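You operate a simulated robot arm through the tools that you are given. There is no shell and no other tool. Be economical: measure what you need, move in short steps, check, and stop when the job is done.

Carry out the task below with a simulated robot arm. There is one attempt and no reset: what you move stays moved.

Task
Plug machines 1 and 3 into their sockets and switch their feeders on.
Fine: the numbers on plug and socket match; leave the other plug in its cup.

It is judged by the outcome, as a careful person would: the job done as asked, and still so three seconds after it is handed in. It fails if anything else is knocked over, pushed out of place, dropped, spilled or broken.

Robot
A 7-joint arm with a fingered hand on a trunk, on a base that drives. Base frame: it is fixed to the floor where the robot stands at the start and does not move with it; the origin is under the middle of the robot, x ahead of it, y to its left, z up; the surface under the hand at the start is at about z = 0.88. Units: m, rad, N and s.
Its first joint turns from -2.007 to 2.007 rad. Places, roughly: feeder switch one [0.7, 0.5, 1.1]; feeder switch three [0.7, 0.3, 1.1]; feeder switch two [0.7, 0.4, 1.1]; lamp test button [0.7, 0.6, 1.2]; light switch [0.7, 0.6, 1.1]; main lever [0.6, 0.1, 1.1]; meter dial [0.7, 0.6, 1.3]; socket one [0.6, 0.1, 0.9]; socket three [0.4, 0.1, 0.9]; zero button one [0.7, 0.5, 1.2]; zero button three [0.7, 0.3, 1.2]; zero button two [0.7, 0.4, 1.2]. Payload 5 kg.
The tool frame sits at the grasp point between the pads (the TCP): z along the fingers, y along the line on which they close. The tips reach 0.032 m beyond it. The gripper opens to 0.16 m. The gripper's body begins 0.089 m behind the TCP. The gripper is a hand of 4 fingers: y runs from the thumb to the fingers, the wrist lies at [0, 0, -0.267] in the tool frame, and closing takes about 1.5 s.
Orientation is that of the tool frame in the base frame, as a unit quaternion [x, y, z, w]. With the fingers straight down and closing along the base's y, the tool's x points along the base's -x, its y along +y and its z along -z.

Tools
- The arm moves only by the tool play_rows. Its argument "plan" is a list of rows, each an object of numbers (a shift or turn left out is 0, a gripper value left out holds the last): "tx", "ty", "tz": the shift along the tool's x, y, z in m; "wx", "wy", "wz": the turn, a rotation vector about the tool's x, y, z in rad. In form: [{"tx": .., "ty": .., "tz": .., "wx": .., "wy": .., "wz": ..}, ...]. A call has 1 to 20 rows; each row shifts and turns the commanded pose from where the row before left it, along the tool's axes as they then stand. "jaw" is the opening in per cent of the stroke, from 0 (shut) to 100 (fully open), set as the call begins (left out, the last holds). Rows are played at 5 a second. More than 0.05 m and 0.15 rad between two rows, or a gripper value outside its range, and nothing of the call is played. Where a pose cannot be reached the arm comes as near as it can. A force on the tool above 90 N (or 10 N above the force at the start of the call, whichever is more), or a blocked arm, ends the call early, and 0.2 s more pass. Each finger travels about 0.045 m/s and halts on what it meets, pressing with about 31 N; the grip force reading is that of the motor and also rises with nothing between the fingers. The clock runs only during rows and for 0.2 s after the last one: add rows that do not move to give the fingers time. The reply holds the time, the measured pose of the TCP, the force on the tool along the base axes, the opening and the grip force, in the units named above and with some noise, with the torque about the TCP (base axes, N m) and any sound that the robot's microphone picked up, and new pictures: "show" is both (left out), scene, wrist or none.
- Cameras (640 x 400 px; columns grow to the right, rows downward): "scene" is now at [0.0225, 0.2158, 1.5351]; the picture's right is [0.14, -0.99, 0.00], its down [-0.67, -0.09, -0.74] and it looks along [0.73, 0.10, -0.67] (base axes); focal length 252 px, centre (320, 200). "wrist" rides on the gripper at [0.08, -0.004, -0.114] in the tool frame; the picture's right is [0.05, 1.00, 0.00], its down [-0.82, 0.04, -0.58] and it looks along [-0.58, 0.03, 0.82] (tool axes); focal length 265 px, centre (320, 200). There is no depth. A picture from a camera that has moved, and an enlarged one, comes with that camera's place and axes in the base frame and with its lens.
- move_column(by): slides the trunk up (or, below 0, down) by that many m; the arm and the scene camera ride with it, the base frame stays. It gives what a move gives, with no picture.
- base_move(legs): drives the robot by 1 to 6 legs, each [ahead, turn to the left] in m and rad, along the robot's own axes; the way and the turn of a leg run together, so that a leg with both is an arc; at most 1.5 m and 3.142 rad a leg. The arm and the cameras ride along, it lands a little off, and it stops where it bumps. It gives what a move gives, and a new picture of the scene camera.
- move_fingers(finger1, finger2, finger3, thumb_bend): sets how far each is bent, from 0 (flat) to 1 (curled in); at 0.3 the hand is open as for a grip, at 0.7 the pads meet at the TCP. One left out holds its place. A second passes; each finger stops where it meets its share of the squeeze, and holds until it gets a number again. A gripper value or a shape takes the hand back. It gives what a move gives, with no picture; readings hold the bend of each and the force on the fingers (four entries, about 0 where the hand has none), thumb and palm.
- set_grasp(shape): the hand has 4 fingers and takes this shape, open, in about a second: jaw (thumb against the fingers, like two jaws); tri (thumb and two fingers); tip (a fingertip pinch); poke (one finger out to press); point (the index stretched); flat (the hand flat); cup (the hand cupped); fist (a fist). The gripper value then closes the fingers along that shape, each until it touches; the sizes above hold for jaw. It gives what a move gives, with no picture.
- aim_head(pan, tilt): turns the head with the scene camera to pan (to the left, within 2.705 rad either way) and tilt (down, from -0.506 to 1.204), counted from straight ahead of the robot. It gives what a move gives, and a new picture of the scene camera.
- zoom(camera, box): a new picture of the part [left, top, right, bottom] of that camera's present view, enlarged. It takes no simulated time.
- sign_off(): hands the job in; it is judged then, once.

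Go step by step. Nothing tells you exact positions but the pictures and the camera data: compare them with the known pose of the tool, close in by small moves and look again before you grip or let go. The budget is 120 turns and 260 pictures, counting those below and the enlarged ones. Unless the task says otherwise, let go and move clear before handing in, and close with one line.

The tools are called as a command line: name --argument value ..., lists and objects as JSON in quotes. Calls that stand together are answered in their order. play_rows: Moves the arm, as the interface text tells. Its arguments: {"type":"object","properties":{"plan":{"type":"array","items":{"type":"object","properties":{"tx":{"type":"number"},"ty":{"type":"number"},"tz":{"type":"number"},"wx":{"type":"number"},"wy":{"type":"number"},"wz":{"type":"number"}}}},"jaw":{"type":"number"},"show":{"type":"string","enum":["both","scene","wrist","none"]}},"required":["plan"]} The other tools are called the same way: move_column (by) slides the trunk up or down; set_grasp (shape) gives the hand a shape; move_fingers (finger1, finger2, finger3, thumb_bend) moves the fingers one by one; base_move (legs) drives the base; aim_head (pan, tilt) turns the head that bears the scene camera; zoom (camera, box) takes an enlarged picture of a part of a camera's view; sign_off () hands the job in.

At the start:

```text
time_s: 0.0
tool_pos: [0.5202, 0.1398, 1.2423]
tool_rot: [-0.001, 1.0, -0.001, 0.0]
ft_force: [-0.4, 0.3, 0.5]
wrist_torque: [0.0, -0.03, -0.01]
width: 0.1599
grasp_force: 0.2
shape: jaw
bend: [0.3, 0.3, 0.3, 0.3]
finger forces: [0.1, 0.0, 0.0, 0.1, 0.0, 0.0]
trunk travel left (down, up): [-0.375, 0.615]
robot x, y, heading: [-0.001, 0.0017, 0.001]
head pan, tilt: [0.14, 0.737]
```

scene: 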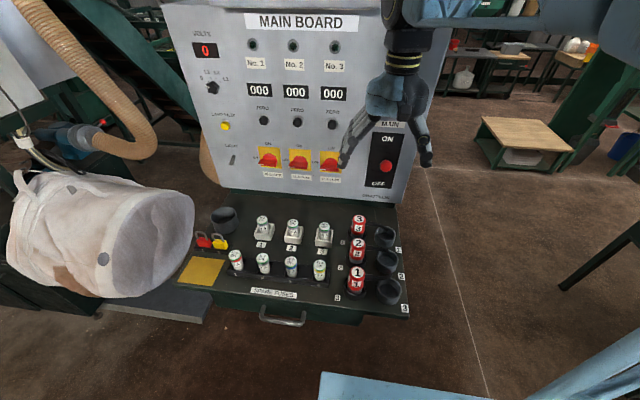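
wrist: 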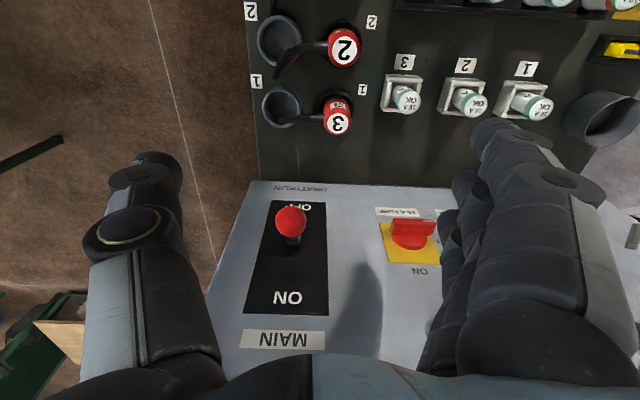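

I see a board with feeder switches, a main lever, fuses, and three red plugs standing in cups with empty sockets beside them. I'll look closer first.

zoom --camera "scene" --box '[320, 200, 420, 310]'

zoom --camera "scene" --box '[180, 0, 430, 200]'

zoom --camera "scene" --box '[170, 190, 350, 330]'

zoom --camera "wrist" --box '[220, 0, 460, 160]'

```text
3.64 times, centred on (370, 255) of scene
camera zoom: at [0.0225, 0.2158, 1.5351], right [0.14, -0.99, 0.0], down [-0.67, -0.09, -0.74], along [0.73, 0.1, -0.67], focal length 917 px, centre (138, 0)
```

zoom: 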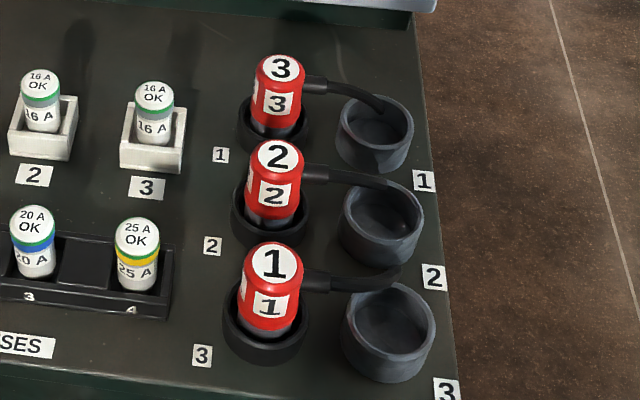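

```text
2.00 times, centred on (305, 100) of scene
camera zoom: at [0.0225, 0.2158, 1.5351], right [0.14, -0.99, 0.0], down [-0.67, -0.09, -0.74], along [0.73, 0.1, -0.67], focal length 504 px, centre (350, 400)
```

zoom: 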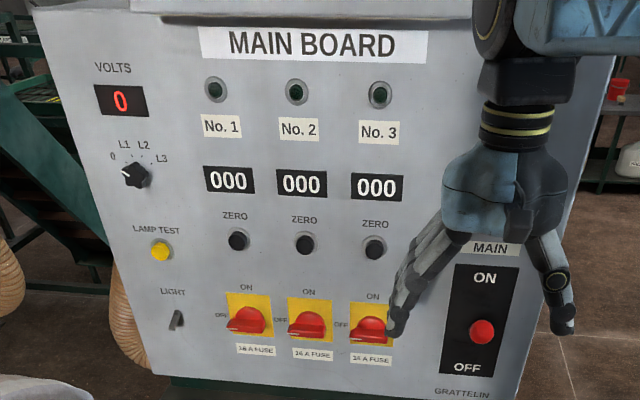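

```text
2.86 times, centred on (260, 260) of scene
camera zoom: at [0.0225, 0.2158, 1.5351], right [0.14, -0.99, 0.0], down [-0.67, -0.09, -0.74], along [0.73, 0.1, -0.67], focal length 721 px, centre (491, 29)
```

zoom: 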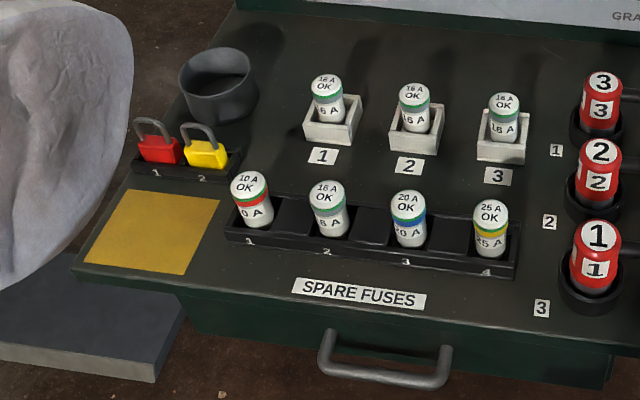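

```text
2.50 times, centred on (340, 80) of wrist
camera zoom: at [0.441, 0.1369, 1.3549], right [-0.05, 1.0, 0.0], down [0.82, 0.04, 0.58], along [0.58, 0.03, -0.82], focal length 664 px, centre (270, 500)
```

zoom: 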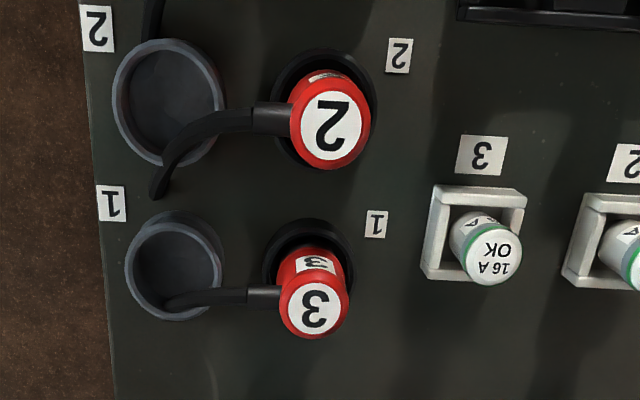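

The plugs stand in the left column (y≈0.17) with plug 3 at the far end and plug 1 at the near end. The right column (y≈0.08) looks like the sockets. I'll back the hand up to look down at them.

play_rows --plan '[{"tx": 0.04}, {"tx": 0.04}, {"tx": 0.04}, {}]' --show "both"

```text
time_s: 1.0
tool_pos: [0.4093, 0.1436, 1.2291]
tool_rot: [0.001, 1.0, -0.004, -0.017]
ft_force: [-0.7, -0.6, 0.4]
wrist_torque: [0.01, 0.0, -0.03]
width: 0.16
grasp_force: 0.0
shape: jaw
bend: [0.3, 0.3, 0.3, 0.3]
finger forces: [0.0, 0.0, 0.0, 0.0, 0.1, 0.1]
trunk travel left (down, up): [-0.375, 0.615]
robot x, y, heading: [0.0004, -0.0003, 0.001]
head pan, tilt: [0.14, 0.737]
camera scene: at [0.0223, 0.2157, 1.5358], right [0.14, -0.99, 0.0], down [-0.67, -0.09, -0.74], along [0.73, 0.1, -0.67], focal length 252 px, centre (320, 200)
camera wrist: at [0.3325, 0.1397, 1.3449], right [-0.05, 1.0, -0.01], down [0.83, 0.05, 0.55], along [0.55, 0.02, -0.84], focal length 265 px, centre (320, 200)
```

scene: 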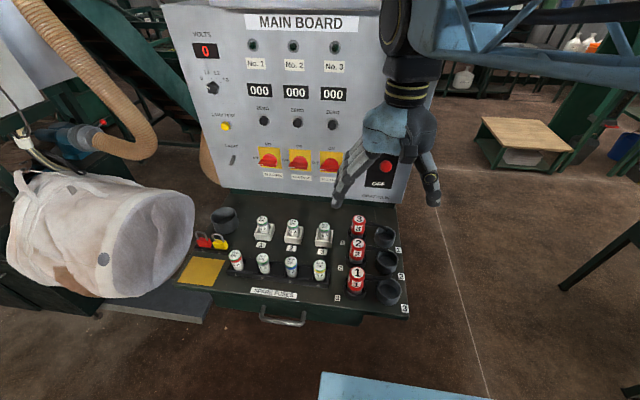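
wrist: 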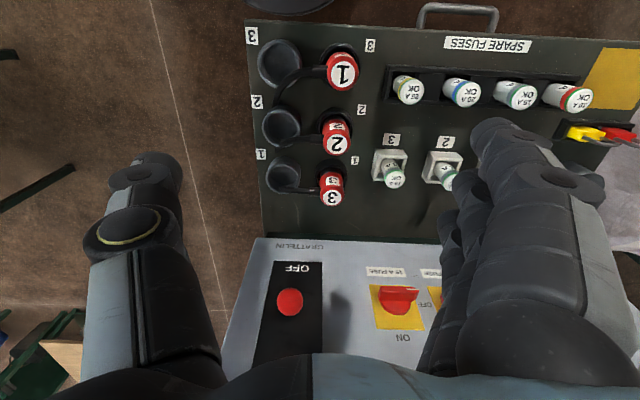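

zoom --camera "wrist" --box '[230, 10, 390, 220]'

zoom --camera "wrist" --box '[235, 230, 445, 400]'

```text
1.90 times, centred on (310, 115) of wrist
camera zoom: at [0.3325, 0.1397, 1.3449], right [-0.05, 1.0, -0.01], down [0.83, 0.05, 0.55], along [0.55, 0.02, -0.84], focal length 506 px, centre (339, 362)
```

zoom: 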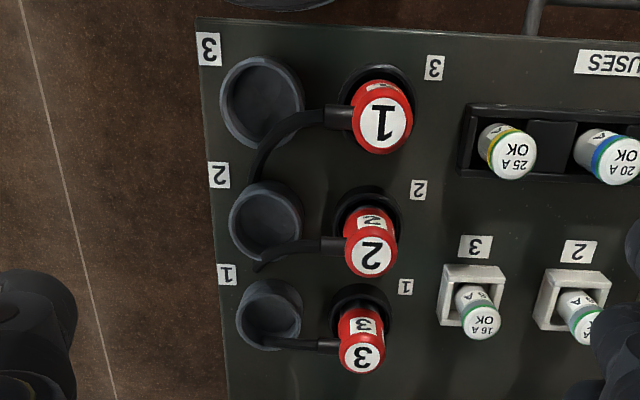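

```text
2.35 times, centred on (340, 315) of wrist
camera zoom: at [0.3325, 0.1397, 1.3449], right [-0.05, 1.0, -0.01], down [0.83, 0.05, 0.55], along [0.55, 0.02, -0.84], focal length 624 px, centre (273, -71)
```

zoom: 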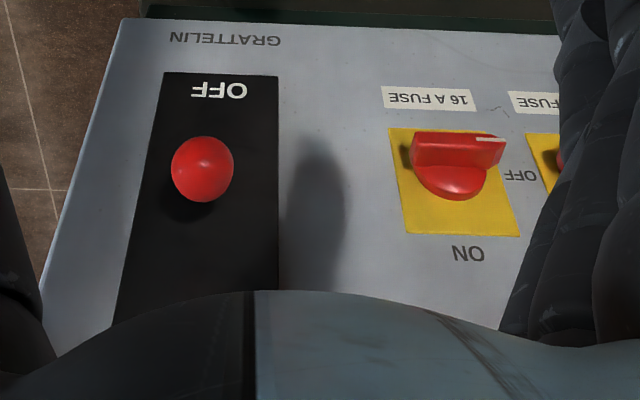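

Sockets on the right column (about [0.57,0.08] for 1 and [0.38,0.08] for 3) are empty, and the plugs sit crossed in the left cups. I'll back the base up a little for reach and turn the hand so it closes along x, clear of the cables.

base_move --legs '[[-0.12, 0]]'

play_rows --plan '[{"wz": 0.143}, {"wz": 0.143}, {"wz": 0.143}, {"wz": 0.143}, {"wz": 0.143}, {"wz": 0.143}, {"wz": 0.143}, {"wz": 0.143}, {"wz": 0.143}, {"wz": 0.143}, {"wz": 0.14}, {}]'

```text
time_s: 2.2
tool_pos: [0.2884, 0.1444, 1.2289]
tool_rot: [-0.001, 1.0, -0.005, -0.016]
ft_force: [-0.2, -0.5, -0.5]
wrist_torque: [0.0, -0.02, -0.01]
width: 0.1598
grasp_force: 0.0
shape: jaw
bend: [0.3, 0.3, 0.3, 0.3]
finger forces: [0.1, 0.0, 0.1, 0.1, 0.0, 0.0]
trunk travel left (down, up): [-0.375, 0.615]
robot x, y, heading: [-0.1222, 0.0017, 0.002]
head pan, tilt: [0.14, 0.737]
camera scene: at [-0.0977, 0.2157, 1.5354], right [0.14, -0.99, 0.0], down [-0.67, -0.09, -0.74], along [0.73, 0.1, -0.67], focal length 252 px, centre (320, 200)
```

scene: 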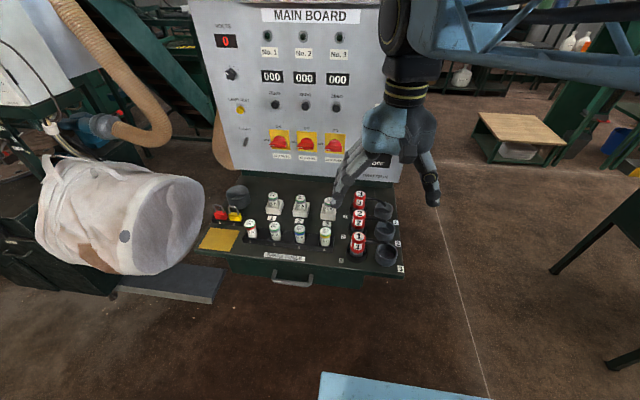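

```text
time_s: 4.8
tool_pos: [0.2915, 0.1429, 1.2243]
tool_rot: [0.708, 0.706, -0.021, -0.012]
ft_force: [0.0, 1.1, 0.1]
wrist_torque: [-0.01, 0.01, 0.0]
width: 0.1597
grasp_force: 0.0
shape: jaw
bend: [0.3, 0.3, 0.3, 0.3]
finger forces: [0.0, 0.0, 0.0, 0.1, 0.0, 0.0]
trunk travel left (down, up): [-0.375, 0.615]
robot x, y, heading: [-0.1183, 0.0016, 0.002]
head pan, tilt: [0.14, 0.737]
camera scene: at [-0.0975, 0.2157, 1.5353], right [0.14, -0.99, 0.0], down [-0.67, -0.09, -0.74], along [0.73, 0.1, -0.67], focal length 252 px, centre (320, 200)
camera wrist: at [0.2933, 0.2245, 1.3364], right [1.0, 0.05, -0.05], down [0.07, -0.81, 0.58], along [-0.01, -0.58, -0.81], focal length 265 px, centre (320, 200)
```

scene: 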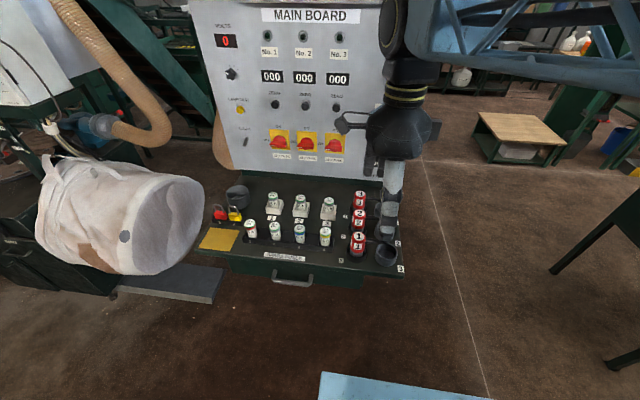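
wrist: 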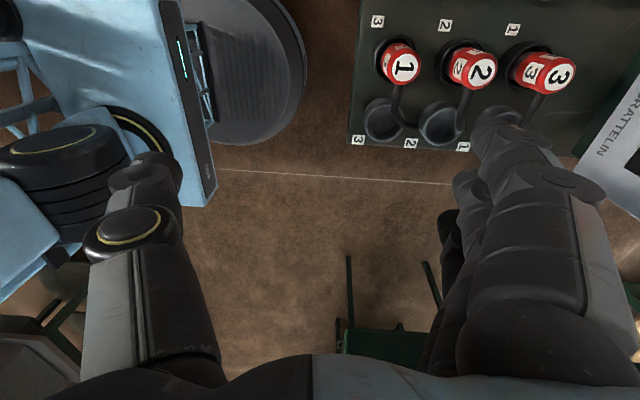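

The hand now closes along x with the thumb on the near side. I'll narrow the opening, level it with a slight lean towards +y, and go over plug 3 while staying clear of the main lever.

play_rows --plan '[{"wx": -0.047, "wy": -0.08, "tx": 0.02}, {"wy": -0.08, "tx": 0.02, "ty": 0.04}, {"ty": 0.045}, {"ty": 0.045}, {"ty": 0.045}, {"ty": 0.045}, {"ty": 0.04}, {}]' --jaw 60

```text
time_s: 6.6
tool_pos: [0.5502, 0.1848, 1.2296]
tool_rot: [0.703, 0.707, -0.055, 0.064]
ft_force: [-0.3, -0.3, -0.7]
wrist_torque: [-0.04, 0.06, -0.01]
width: 0.0965
grasp_force: 0.1
shape: jaw
bend: [0.71, 0.71, 0.71, 0.69]
finger forces: [0.0, 0.0, 0.0, 0.0, 0.0, 0.0]
trunk travel left (down, up): [-0.375, 0.615]
robot x, y, heading: [-0.1162, 0.0007, 0.0]
head pan, tilt: [0.14, 0.737]
camera scene: at [-0.0972, 0.2158, 1.5351], right [0.14, -0.99, 0.0], down [-0.67, -0.09, -0.74], along [0.73, 0.1, -0.67], focal length 252 px, centre (320, 200)
camera wrist: at [0.5433, 0.2838, 1.3277], right [1.0, 0.06, 0.01], down [0.04, -0.71, 0.71], along [0.04, -0.71, -0.71], focal length 265 px, centre (320, 200)
```

scene: 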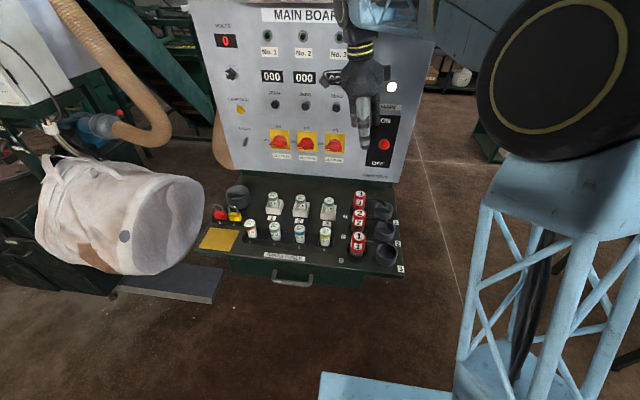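
wrist: 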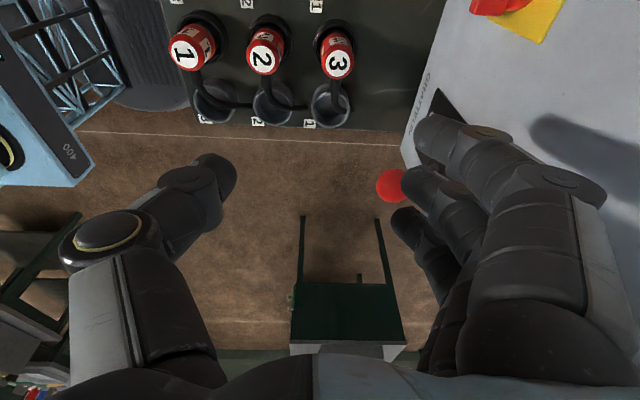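

Plug 3's top is at about (0.573, 0.169, 0.97). I'll descend partway over it and check.

play_rows --plan '[{"tx": 0.02, "ty": 0.02}, {"tz": 0.04}, {"tz": 0.04}, {"tz": 0.04}, {"tz": 0.04}, {}]'

```text
time_s: 8.0
tool_pos: [0.5705, 0.1783, 1.0697]
tool_rot: [0.703, 0.706, -0.055, 0.065]
ft_force: [0.7, 0.4, -0.6]
wrist_torque: [0.01, 0.02, -0.02]
width: 0.0963
grasp_force: 0.1
shape: jaw
bend: [0.71, 0.71, 0.71, 0.69]
finger forces: [0.1, 0.0, 0.1, 0.0, 0.0, 0.1]
trunk travel left (down, up): [-0.375, 0.615]
robot x, y, heading: [-0.1198, -0.0006, 0.003]
head pan, tilt: [0.14, 0.737]
camera scene: at [-0.0972, 0.2158, 1.5351], right [0.14, -0.99, 0.0], down [-0.67, -0.09, -0.74], along [0.73, 0.1, -0.67], focal length 252 px, centre (320, 200)
camera wrist: at [0.5646, 0.2762, 1.1666], right [1.0, 0.06, 0.01], down [0.04, -0.71, 0.71], along [0.04, -0.71, -0.71], focal length 265 px, centre (320, 200)
```

scene: 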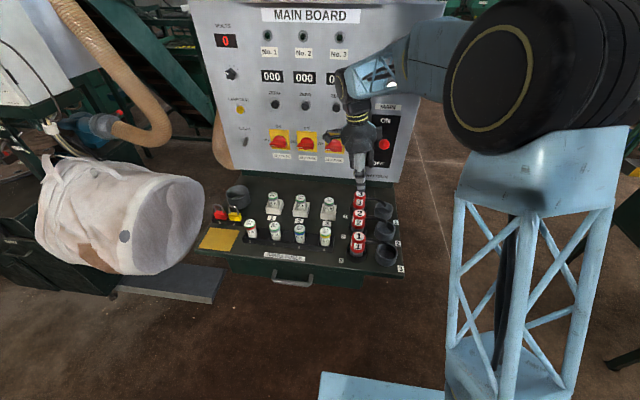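
wrist: 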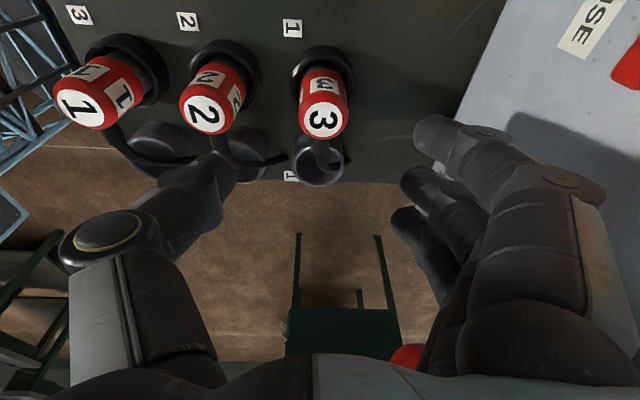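

Plug 3 lies between the jaws. I'll narrow further to clear plug 2 with the thumb, then lower.

play_rows --plan '[{"ty": 0.002}, {}, {}, {"tz": 0.02, "tx": 0.004}, {"tz": 0.02, "tx": 0.003}, {"tz": 0.02, "tx": 0.003}, {}]' --jaw 45 --show "wrist"

zoom --camera "scene" --box '[300, 130, 420, 280]'

```text
time_s: 9.6
tool_pos: [0.5737, 0.1794, 1.0086]
tool_rot: [0.703, 0.706, -0.055, 0.065]
ft_force: [0.1, 0.4, -1.5]
wrist_torque: [0.02, -0.01, 0.0]
width: 0.073
grasp_force: 0.1
shape: jaw
bend: [0.73, 0.73, 0.73, 0.7]
finger forces: [0.0, 0.0, 0.0, 0.0, 0.0, 0.1]
trunk travel left (down, up): [-0.375, 0.615]
robot x, y, heading: [-0.1204, -0.0002, 0.005]
head pan, tilt: [0.14, 0.737]
camera wrist: at [0.5678, 0.2765, 1.1062], right [1.0, 0.06, 0.01], down [0.04, -0.71, 0.71], along [0.04, -0.71, -0.71], focal length 265 px, centre (320, 200)
```

wrist: 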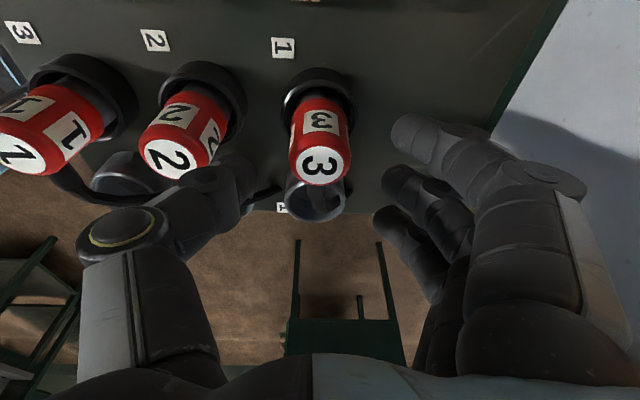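

```text
2.67 times, centred on (360, 205) of scene
camera zoom: at [-0.0973, 0.2159, 1.5351], right [0.14, -0.99, 0.0], down [-0.67, -0.09, -0.74], along [0.73, 0.1, -0.67], focal length 673 px, centre (213, 187)
```

zoom: 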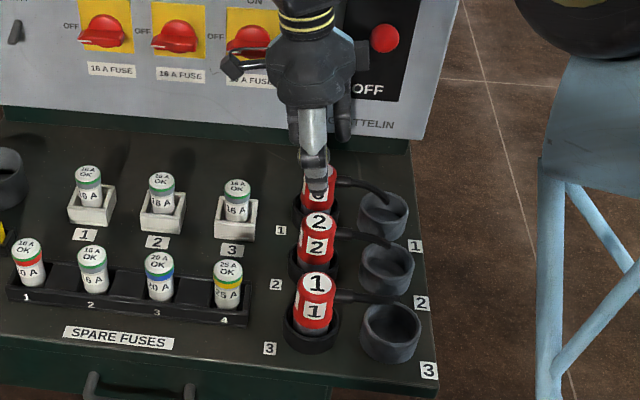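

The plug is centred between thumb and fingers, but the thumb is close to plug 2. I'll narrow a little more and finish the descent.

play_rows --plan '[{}, {}, {"tz": 0.015, "tx": 0.002}, {"tz": 0.015, "tx": 0.002}, {"tz": 0.015}, {"tz": 0.008}, {}]' --jaw 39 --show "wrist"

zoom --camera "scene" --box '[300, 130, 420, 280]'

```text
time_s: 11.2
tool_pos: [0.5755, 0.1738, 0.9556]
tool_rot: [0.703, 0.706, -0.055, 0.065]
ft_force: [-1.0, -0.1, 0.1]
wrist_torque: [-0.02, 0.02, -0.03]
width: 0.0631
grasp_force: 0.1
shape: jaw
bend: [0.73, 0.73, 0.73, 0.7]
finger forces: [0.0, 0.0, 0.0, 0.0, 0.0, 0.0]
trunk travel left (down, up): [-0.375, 0.615]
robot x, y, heading: [-0.1194, 0.0011, 0.003]
head pan, tilt: [0.14, 0.737]
camera wrist: at [0.5688, 0.2715, 1.054], right [1.0, 0.06, 0.01], down [0.04, -0.71, 0.71], along [0.04, -0.71, -0.71], focal length 265 px, centre (320, 200)
```

wrist: 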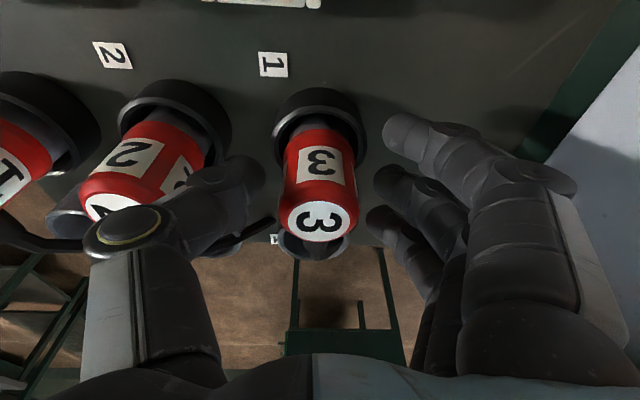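

```text
2.67 times, centred on (360, 205) of scene
camera zoom: at [-0.0974, 0.2158, 1.5351], right [0.14, -0.99, 0.0], down [-0.67, -0.09, -0.74], along [0.73, 0.1, -0.67], focal length 673 px, centre (213, 187)
```

zoom: 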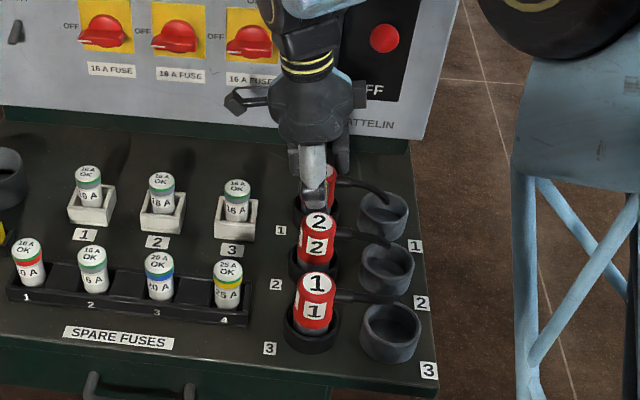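

The pads straddle plug 3 with no contact on plug 2. I'll close on it.

play_rows --plan '[{"tx": -0.003}, {}, {}, {}, {}, {}, {}, {}]' --jaw 0 --show "wrist"

```text
time_s: 13.0
tool_pos: [0.5757, 0.1709, 0.9569]
tool_rot: [0.703, 0.706, -0.054, 0.064]
ft_force: [-0.2, 0.0, 0.0]
wrist_torque: [0.06, 0.01, 0.0]
width: 0.018
grasp_force: 31.3
shape: jaw
bend: [0.71, 0.73, 0.68, 0.7]
finger forces: [1.2, 15.0, 9.1, 0.0, 26.8, 0.1]
trunk travel left (down, up): [-0.375, 0.615]
robot x, y, heading: [-0.1229, -0.0015, 0.002]
head pan, tilt: [0.14, 0.737]
camera wrist: at [0.569, 0.2688, 1.0545], right [1.0, 0.06, 0.01], down [0.04, -0.71, 0.71], along [0.04, -0.71, -0.71], focal length 265 px, centre (320, 200)
```

wrist: 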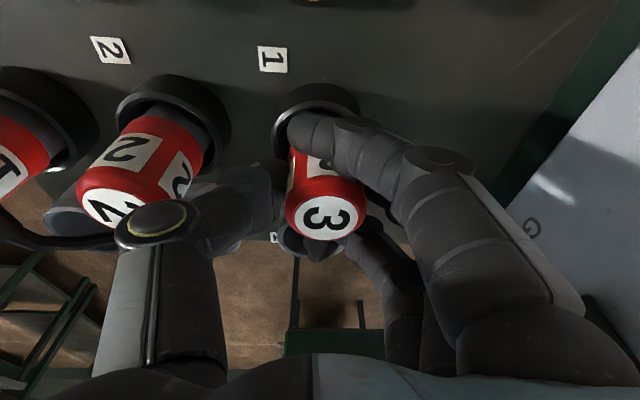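

Plug 3 is gripped with about 27 N. I'll lift it straight out.

play_rows --plan '[{"tx": -0.0034, "tz": -0.0197}, {"tx": -0.0034, "tz": -0.0197}, {"tx": -0.0034, "tz": -0.0197}, {}]' --show "both"

```text
time_s: 14.0
tool_pos: [0.5744, 0.1687, 1.0176]
tool_rot: [0.703, 0.706, -0.055, 0.065]
ft_force: [0.3, -0.2, -1.1]
wrist_torque: [0.01, 0.01, 0.03]
width: 0.018
grasp_force: 31.4
shape: jaw
bend: [0.71, 0.72, 0.68, 0.7]
finger forces: [1.2, 15.2, 8.8, 0.0, 26.3, 0.0]
trunk travel left (down, up): [-0.375, 0.615]
robot x, y, heading: [-0.1167, -0.0023, 0.002]
head pan, tilt: [0.14, 0.737]
camera scene: at [-0.0975, 0.2158, 1.5351], right [0.14, -0.99, 0.0], down [-0.67, -0.09, -0.74], along [0.73, 0.1, -0.67], focal length 252 px, centre (320, 200)
camera wrist: at [0.5676, 0.2684, 1.1147], right [1.0, 0.06, 0.01], down [0.04, -0.71, 0.71], along [0.04, -0.71, -0.71], focal length 265 px, centre (320, 200)
```

scene: 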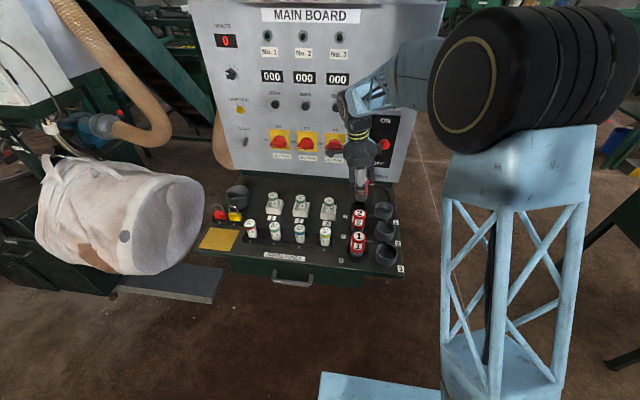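
wrist: 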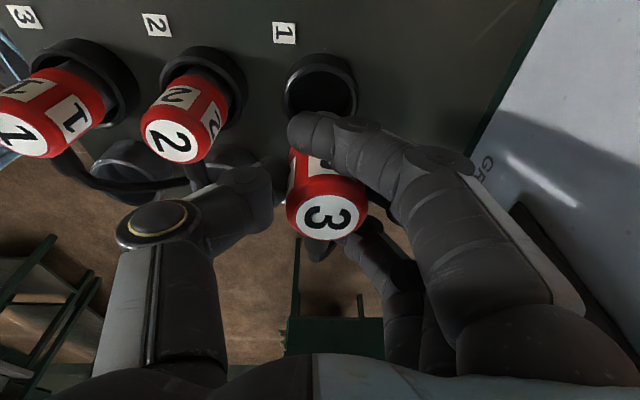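

Plug 3 is out of its cup. I'll raise it more and carry it back towards socket 3.

play_rows --plan '[{"tx": 0.002, "tz": -0.025}, {"tx": 0.002, "tz": -0.025}, {"tx": 0.002, "tz": -0.025}, {"tz": -0.015}, {"ty": -0.03}, {"ty": -0.04}, {"ty": -0.04}, {"ty": -0.04}, {"ty": -0.035}, {"wy": 0.07, "tx": -0.03}, {"wy": 0.068, "tx": -0.03}, {}]' --show "both"

```text
time_s: 16.6
tool_pos: [0.389, 0.1296, 1.1081]
tool_rot: [0.706, 0.708, -0.006, 0.015]
ft_force: [-0.2, -0.3, -1.3]
wrist_torque: [0.03, -0.04, 0.03]
width: 0.0179
grasp_force: 30.6
shape: jaw
bend: [0.71, 0.72, 0.68, 0.7]
finger forces: [1.4, 15.3, 8.7, 0.0, 26.0, 0.0]
trunk travel left (down, up): [-0.375, 0.615]
robot x, y, heading: [-0.1195, -0.0047, -0.0]
head pan, tilt: [0.14, 0.737]
camera scene: at [-0.0977, 0.2155, 1.5351], right [0.14, -0.99, 0.0], down [-0.67, -0.09, -0.74], along [0.73, 0.1, -0.67], focal length 252 px, centre (320, 200)
camera wrist: at [0.3816, 0.2135, 1.2193], right [1.0, 0.06, 0.01], down [0.04, -0.8, 0.6], along [0.04, -0.6, -0.8], focal length 265 px, centre (320, 200)
```

scene: 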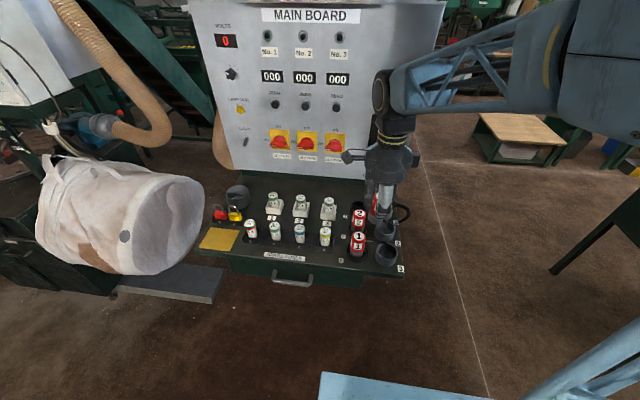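
wrist: 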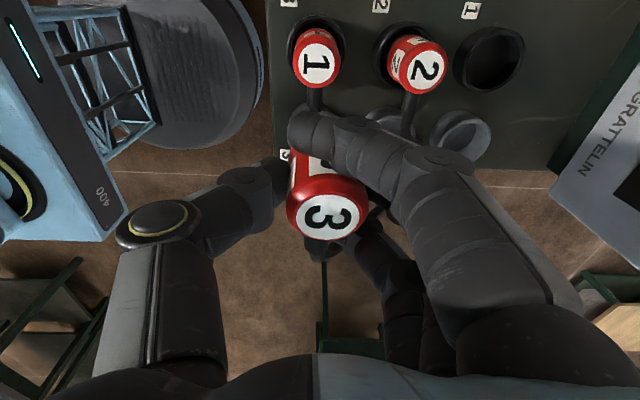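

The plug tilted when I righted the hand, so I must keep the hand at its gripping lean. I'll restore it and move over socket 3.

play_rows --plan '[{"wy": -0.07, "tx": -0.02}, {"wy": -0.068, "tx": -0.02}, {"tx": -0.008, "ty": -0.004}, {}]' --show "both"

zoom --camera "scene" --box '[330, 150, 430, 290]'

```text
time_s: 17.6
tool_pos: [0.3829, 0.0823, 1.114]
tool_rot: [0.703, 0.706, -0.055, 0.065]
ft_force: [0.9, 0.4, -1.0]
wrist_torque: [0.01, 0.01, 0.03]
width: 0.0179
grasp_force: 31.5
shape: jaw
bend: [0.71, 0.72, 0.68, 0.7]
finger forces: [1.3, 15.5, 8.7, 0.0, 26.1, 0.1]
trunk travel left (down, up): [-0.375, 0.615]
robot x, y, heading: [-0.1203, -0.0008, 0.006]
head pan, tilt: [0.14, 0.737]
camera scene: at [-0.0976, 0.2156, 1.5351], right [0.14, -0.99, 0.0], down [-0.67, -0.09, -0.74], along [0.73, 0.1, -0.67], focal length 252 px, centre (320, 200)
camera wrist: at [0.3773, 0.1807, 1.2116], right [1.0, 0.06, 0.01], down [0.04, -0.71, 0.71], along [0.04, -0.71, -0.71], focal length 265 px, centre (320, 200)
```

scene: 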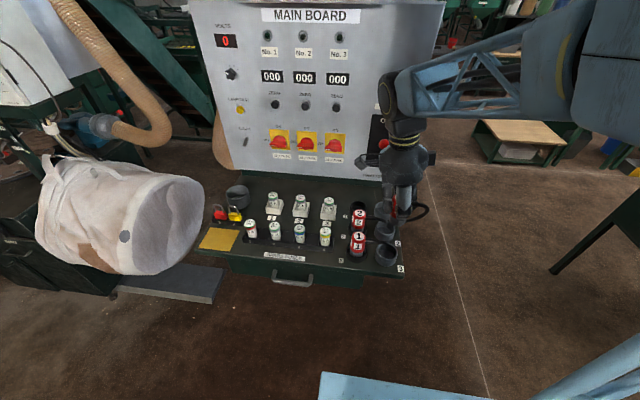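
wrist: 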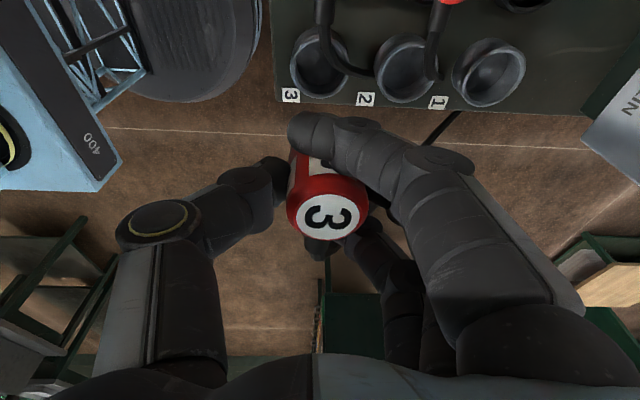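

```text
2.86 times, centred on (380, 220) of scene
camera zoom: at [-0.0976, 0.2156, 1.5351], right [0.14, -0.99, 0.0], down [-0.67, -0.09, -0.74], along [0.73, 0.1, -0.67], focal length 721 px, centre (149, 143)
```

zoom: 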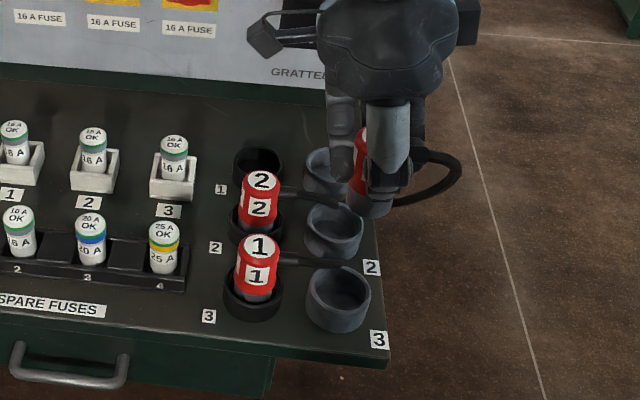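

TCP is over socket 3 (about 0.382, 0.082) with the plug upright. I'll lower vertically and check alignment before entry.

play_rows --plan '[{"tx": 0.0042, "tz": 0.0246}, {"tx": 0.0042, "tz": 0.0246}, {"tx": 0.0042, "tz": 0.0246}, {"tx": 0.002, "tz": 0.012}, {}]' --show "wrist"

zoom --camera "scene" --box '[330, 170, 430, 290]'

```text
time_s: 18.8
tool_pos: [0.3847, 0.0841, 1.0267]
tool_rot: [0.703, 0.706, -0.054, 0.065]
ft_force: [0.8, -0.6, -1.3]
wrist_torque: [-0.02, 0.05, 0.04]
width: 0.0178
grasp_force: 31.4
shape: jaw
bend: [0.71, 0.72, 0.68, 0.7]
finger forces: [1.3, 15.3, 8.7, 0.1, 25.9, 0.0]
trunk travel left (down, up): [-0.375, 0.615]
robot x, y, heading: [-0.1184, 0.0021, 0.003]
head pan, tilt: [0.14, 0.737]
camera wrist: at [0.3793, 0.1817, 1.1242], right [1.0, 0.06, 0.01], down [0.04, -0.71, 0.71], along [0.04, -0.71, -0.71], focal length 265 px, centre (320, 200)
```

wrist: 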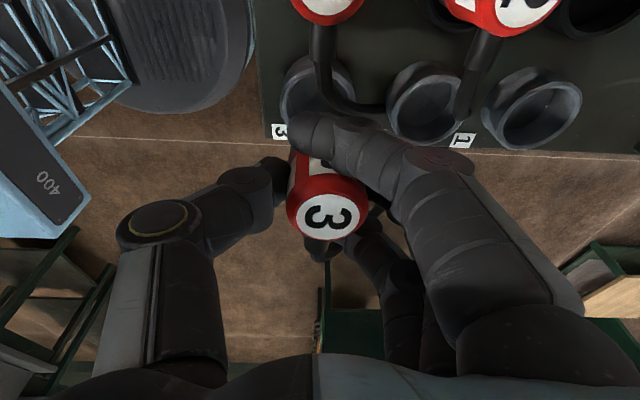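

```text
3.33 times, centred on (380, 230) of scene
camera zoom: at [-0.0974, 0.2157, 1.5351], right [0.14, -0.99, 0.0], down [-0.67, -0.09, -0.74], along [0.73, 0.1, -0.67], focal length 841 px, centre (120, 100)
```

zoom: 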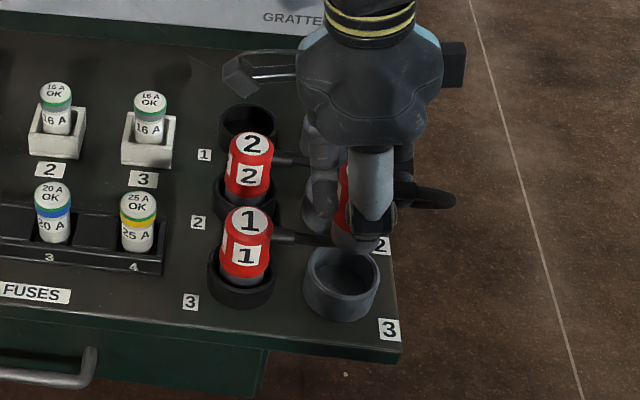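

zoom --camera "scene" --box '[365, 215, 415, 275]'

zoom --camera "wrist" --box '[240, 0, 420, 260]'

```text
6.67 times, centred on (390, 245) of scene
camera zoom: at [-0.0974, 0.2157, 1.5351], right [0.14, -0.99, 0.0], down [-0.67, -0.09, -0.74], along [0.73, 0.1, -0.67], focal length 1682 px, centre (-147, -100)
```

zoom: 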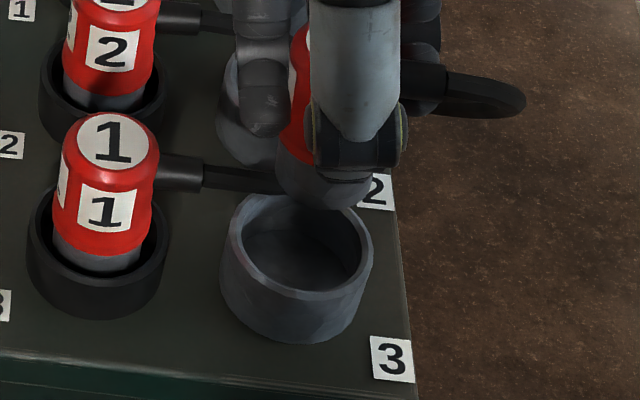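

```text
1.54 times, centred on (330, 130) of wrist
camera zoom: at [0.3793, 0.1817, 1.1242], right [1.0, 0.06, 0.01], down [0.04, -0.71, 0.71], along [0.04, -0.71, -0.71], focal length 408 px, centre (305, 308)
```

zoom: 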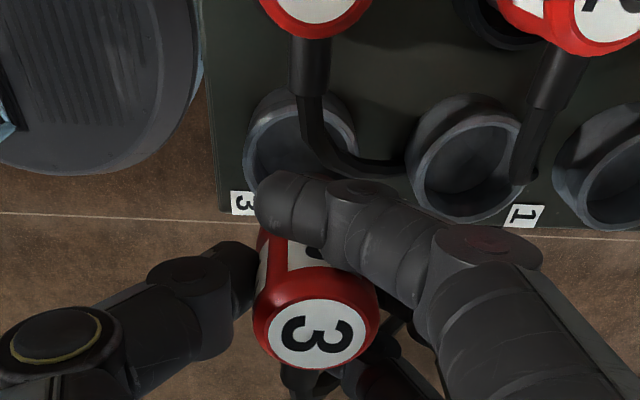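

The plug base looks ~4 mm too far right of socket 3's centre, so I'll shift +y and lower to the rim.

play_rows --plan '[{"tx": 0.003}, {"tx": 0.0025, "tz": 0.0148}, {"tx": 0.0025, "tz": 0.0148}, {}]' --show "wrist"

zoom --camera "scene" --box '[365, 215, 415, 275]'

```text
time_s: 19.8
tool_pos: [0.3861, 0.0859, 0.9965]
tool_rot: [0.703, 0.707, -0.054, 0.064]
ft_force: [-0.5, -0.4, -1.4]
wrist_torque: [0.01, -0.01, -0.02]
width: 0.0176
grasp_force: 31.1
shape: jaw
bend: [0.71, 0.72, 0.68, 0.7]
finger forces: [1.3, 15.3, 8.7, 0.0, 26.1, 0.0]
trunk travel left (down, up): [-0.375, 0.615]
robot x, y, heading: [-0.1191, -0.0014, 0.002]
head pan, tilt: [0.14, 0.737]
camera wrist: at [0.3796, 0.1843, 1.0942], right [1.0, 0.06, 0.01], down [0.04, -0.71, 0.71], along [0.04, -0.71, -0.71], focal length 265 px, centre (320, 200)
```

wrist: 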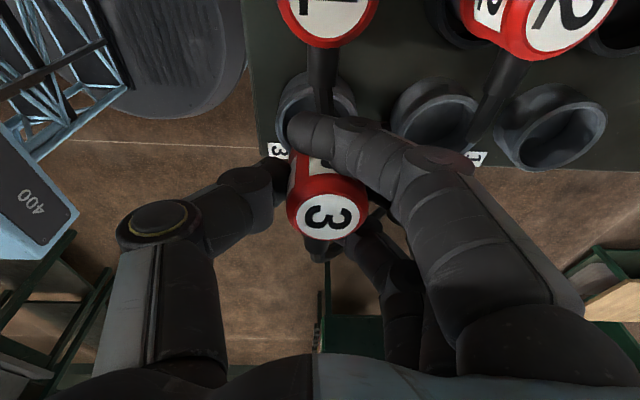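

```text
6.67 times, centred on (390, 245) of scene
camera zoom: at [-0.0973, 0.2158, 1.5351], right [0.14, -0.99, 0.0], down [-0.67, -0.09, -0.74], along [0.73, 0.1, -0.67], focal length 1682 px, centre (-147, -100)
```

zoom: 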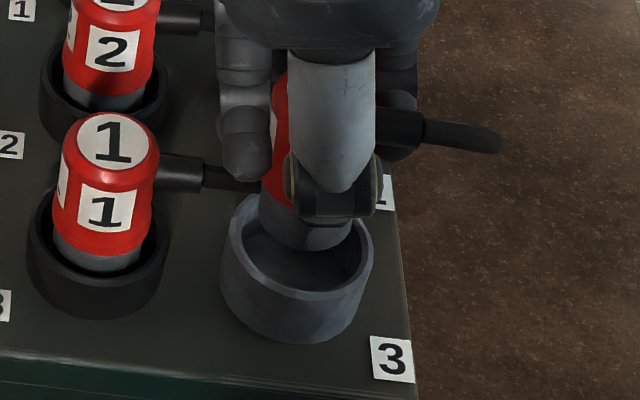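

play_rows --plan '[{"tx": 0.0017, "tz": 0.0098, "ty": -0.001}, {"tx": 0.0017, "tz": 0.0098}, {}]' --show "none"

zoom --camera "scene" --box '[365, 215, 415, 275]'

zoom --camera "wrist" --box '[240, 60, 400, 260]'

```text
time_s: 20.6
tool_pos: [0.3852, 0.0856, 0.9758]
tool_rot: [0.703, 0.707, -0.054, 0.065]
ft_force: [0.0, -0.3, -1.7]
wrist_torque: [0.0, 0.03, -0.02]
width: 0.0176
grasp_force: 31.4
shape: jaw
bend: [0.71, 0.72, 0.68, 0.7]
finger forces: [2.0, 15.2, 8.7, 0.0, 26.0, 0.0]
trunk travel left (down, up): [-0.375, 0.615]
robot x, y, heading: [-0.1211, -0.0006, 0.0]
head pan, tilt: [0.14, 0.737]
```

```text
6.67 times, centred on (390, 245) of scene
camera zoom: at [-0.0973, 0.2157, 1.5351], right [0.14, -0.99, 0.0], down [-0.67, -0.09, -0.74], along [0.73, 0.1, -0.67], focal length 1682 px, centre (-147, -100)
```

zoom: 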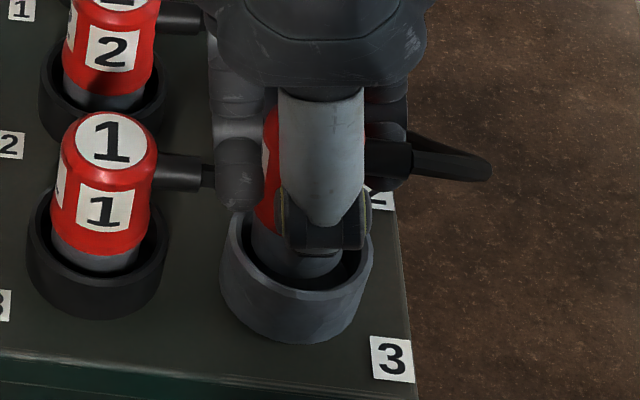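

```text
2.00 times, centred on (320, 160) of wrist
camera zoom: at [0.3792, 0.1843, 1.0741], right [1.0, 0.06, 0.01], down [0.04, -0.71, 0.71], along [0.04, -0.71, -0.71], focal length 531 px, centre (320, 280)
```

zoom: 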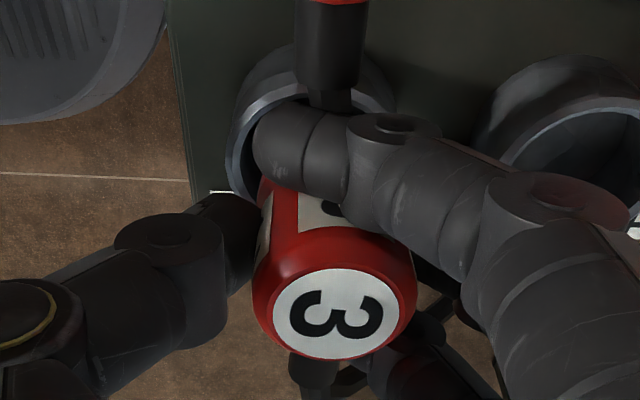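

The plug is entering socket 3; the index finger just brushes plug 1's cable. I'll go on in small steps while watching plug 1.

play_rows --plan '[{"tx": 0.0008, "tz": 0.005}, {"tx": 0.0008, "tz": 0.005}, {}]' --show "none"

zoom --camera "scene" --box '[365, 215, 415, 275]'

```text
time_s: 21.4
tool_pos: [0.3845, 0.0865, 0.9657]
tool_rot: [0.703, 0.706, -0.055, 0.065]
ft_force: [-0.2, 0.1, -1.4]
wrist_torque: [0.05, 0.02, 0.03]
width: 0.0179
grasp_force: 31.1
shape: jaw
bend: [0.71, 0.72, 0.68, 0.7]
finger forces: [1.6, 15.4, 8.8, 0.0, 26.1, 0.0]
trunk travel left (down, up): [-0.375, 0.615]
robot x, y, heading: [-0.1199, -0.0007, 0.003]
head pan, tilt: [0.14, 0.737]
```

```text
6.67 times, centred on (390, 245) of scene
camera zoom: at [-0.0974, 0.2157, 1.5351], right [0.14, -0.99, 0.0], down [-0.67, -0.09, -0.74], along [0.73, 0.1, -0.67], focal length 1682 px, centre (-147, -100)
```

zoom: 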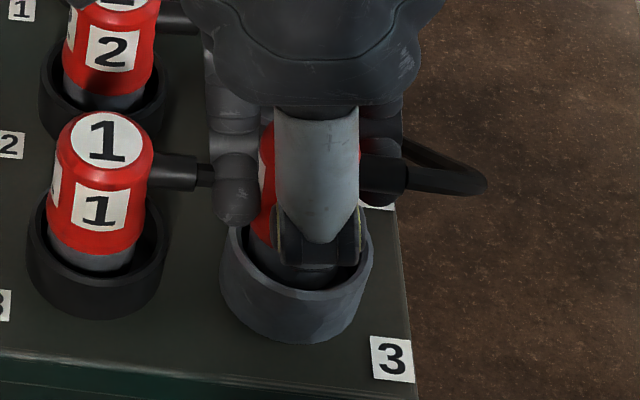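

Plug 1 leans slightly in its cup but stays seated. I'll finish the last centimetre.

play_rows --plan '[{"tx": 0.0008, "tz": 0.005}, {"tx": 0.0004, "tz": 0.005}, {"tx": 0.0004, "tz": 0.004}, {}]' --show "none"

zoom --camera "scene" --box '[365, 215, 415, 275]'

```text
time_s: 22.4
tool_pos: [0.3852, 0.0835, 0.9535]
tool_rot: [0.704, 0.706, -0.054, 0.066]
ft_force: [-8.3, -6.8, 23.7]
wrist_torque: [-0.01, 0.2, 0.04]
width: 0.0186
grasp_force: 30.8
shape: jaw
bend: [0.71, 0.73, 0.67, 0.72]
finger forces: [0.2, 17.2, 8.8, 0.0, 34.5, 0.0]
trunk travel left (down, up): [-0.375, 0.615]
robot x, y, heading: [-0.1237, 0.0012, 0.003]
head pan, tilt: [0.14, 0.737]
```

```text
6.67 times, centred on (390, 245) of scene
camera zoom: at [-0.0992, 0.2149, 1.5355], right [0.14, -0.99, 0.0], down [-0.66, -0.09, -0.74], along [0.73, 0.1, -0.67], focal length 1682 px, centre (-147, -100)
```

zoom: 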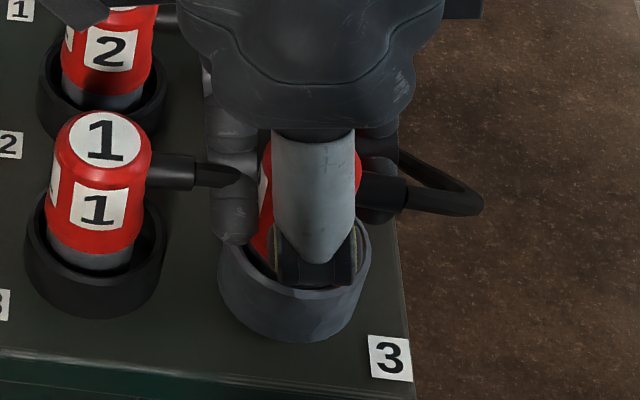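

Contact at 24 N with the plug deep in the socket. I'll press a few millimetres more to see whether it is seated.

play_rows --plan '[{"tx": 0.0006, "tz": 0.004}, {"tx": 0.0006, "tz": 0.004}, {}]' --show "none"

zoom --camera "scene" --box '[365, 215, 415, 275]'

```text
time_s: 23.2
tool_pos: [0.3839, 0.0845, 0.9463]
tool_rot: [0.703, 0.706, -0.053, 0.067]
ft_force: [-13.5, -3.8, 53.3]
wrist_torque: [-0.11, 0.26, -0.01]
width: 0.0216
grasp_force: 30.7
shape: jaw
bend: [0.71, 0.74, 0.69, 0.73]
finger forces: [0.1, 28.6, 6.8, 0.0, 48.3, 0.0]
trunk travel left (down, up): [-0.375, 0.615]
robot x, y, heading: [-0.1213, 0.0041, -0.002]
head pan, tilt: [0.14, 0.737]
```

```text
6.67 times, centred on (390, 245) of scene
camera zoom: at [-0.1011, 0.2149, 1.5357], right [0.14, -0.99, 0.0], down [-0.66, -0.09, -0.74], along [0.73, 0.1, -0.67], focal length 1682 px, centre (-147, -100)
```

zoom: 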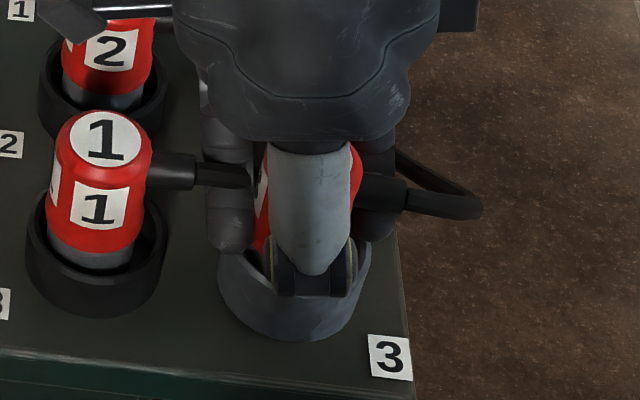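

The thumb tip is probably bearing on the socket rim. I'll ease up a few millimetres, open, and rise to look at how the plug sits.

play_rows --plan '[{"tz": -0.006}, {}]' --show "none"

play_rows --plan '[{}, {}, {}, {}, {}]' --jaw 40 --show "wrist"

zoom --camera "scene" --box '[365, 215, 415, 275]'

```text
time_s: 23.8
tool_pos: [0.3842, 0.0863, 0.9488]
tool_rot: [0.703, 0.706, -0.055, 0.064]
ft_force: [-8.7, -3.0, 3.6]
wrist_torque: [0.08, 0.22, -0.1]
width: 0.0195
grasp_force: 31.0
shape: jaw
bend: [0.71, 0.73, 0.68, 0.72]
finger forces: [0.0, 14.3, 9.6, 0.0, 29.0, 0.0]
trunk travel left (down, up): [-0.375, 0.615]
robot x, y, heading: [-0.1184, -0.0023, -0.002]
head pan, tilt: [0.14, 0.737]
```

```text
time_s: 25.0
tool_pos: [0.3862, 0.0849, 0.9505]
tool_rot: [0.703, 0.706, -0.054, 0.065]
ft_force: [0.4, 0.6, -0.1]
wrist_torque: [0.02, 0.0, 0.02]
width: 0.0633
grasp_force: 0.0
shape: jaw
bend: [0.73, 0.73, 0.73, 0.7]
finger forces: [0.0, 0.0, 0.1, 0.1, 0.0, 0.0]
trunk travel left (down, up): [-0.375, 0.615]
robot x, y, heading: [-0.1205, -0.0016, 0.0]
head pan, tilt: [0.14, 0.737]
camera wrist: at [0.3795, 0.1839, 1.0478], right [1.0, 0.06, 0.01], down [0.04, -0.71, 0.71], along [0.04, -0.71, -0.71], focal length 265 px, centre (320, 200)
```

wrist: 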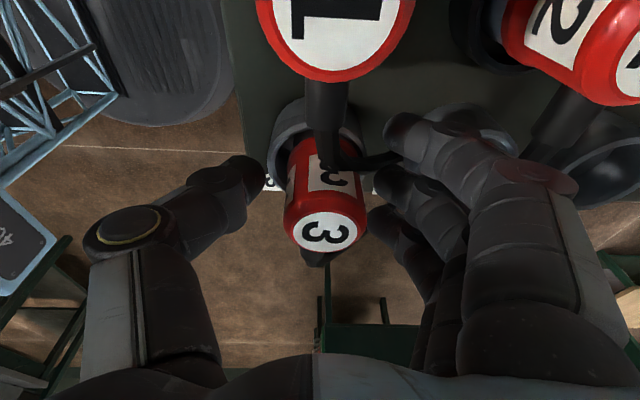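

```text
6.67 times, centred on (390, 245) of scene
camera zoom: at [-0.0975, 0.2157, 1.5351], right [0.14, -0.99, 0.0], down [-0.67, -0.09, -0.74], along [0.73, 0.1, -0.67], focal length 1682 px, centre (-147, -100)
```

zoom: 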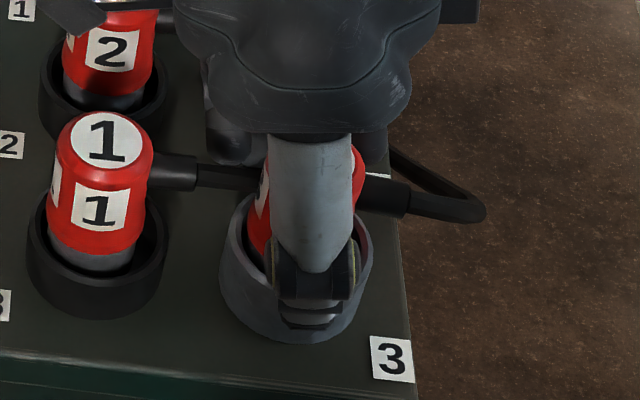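

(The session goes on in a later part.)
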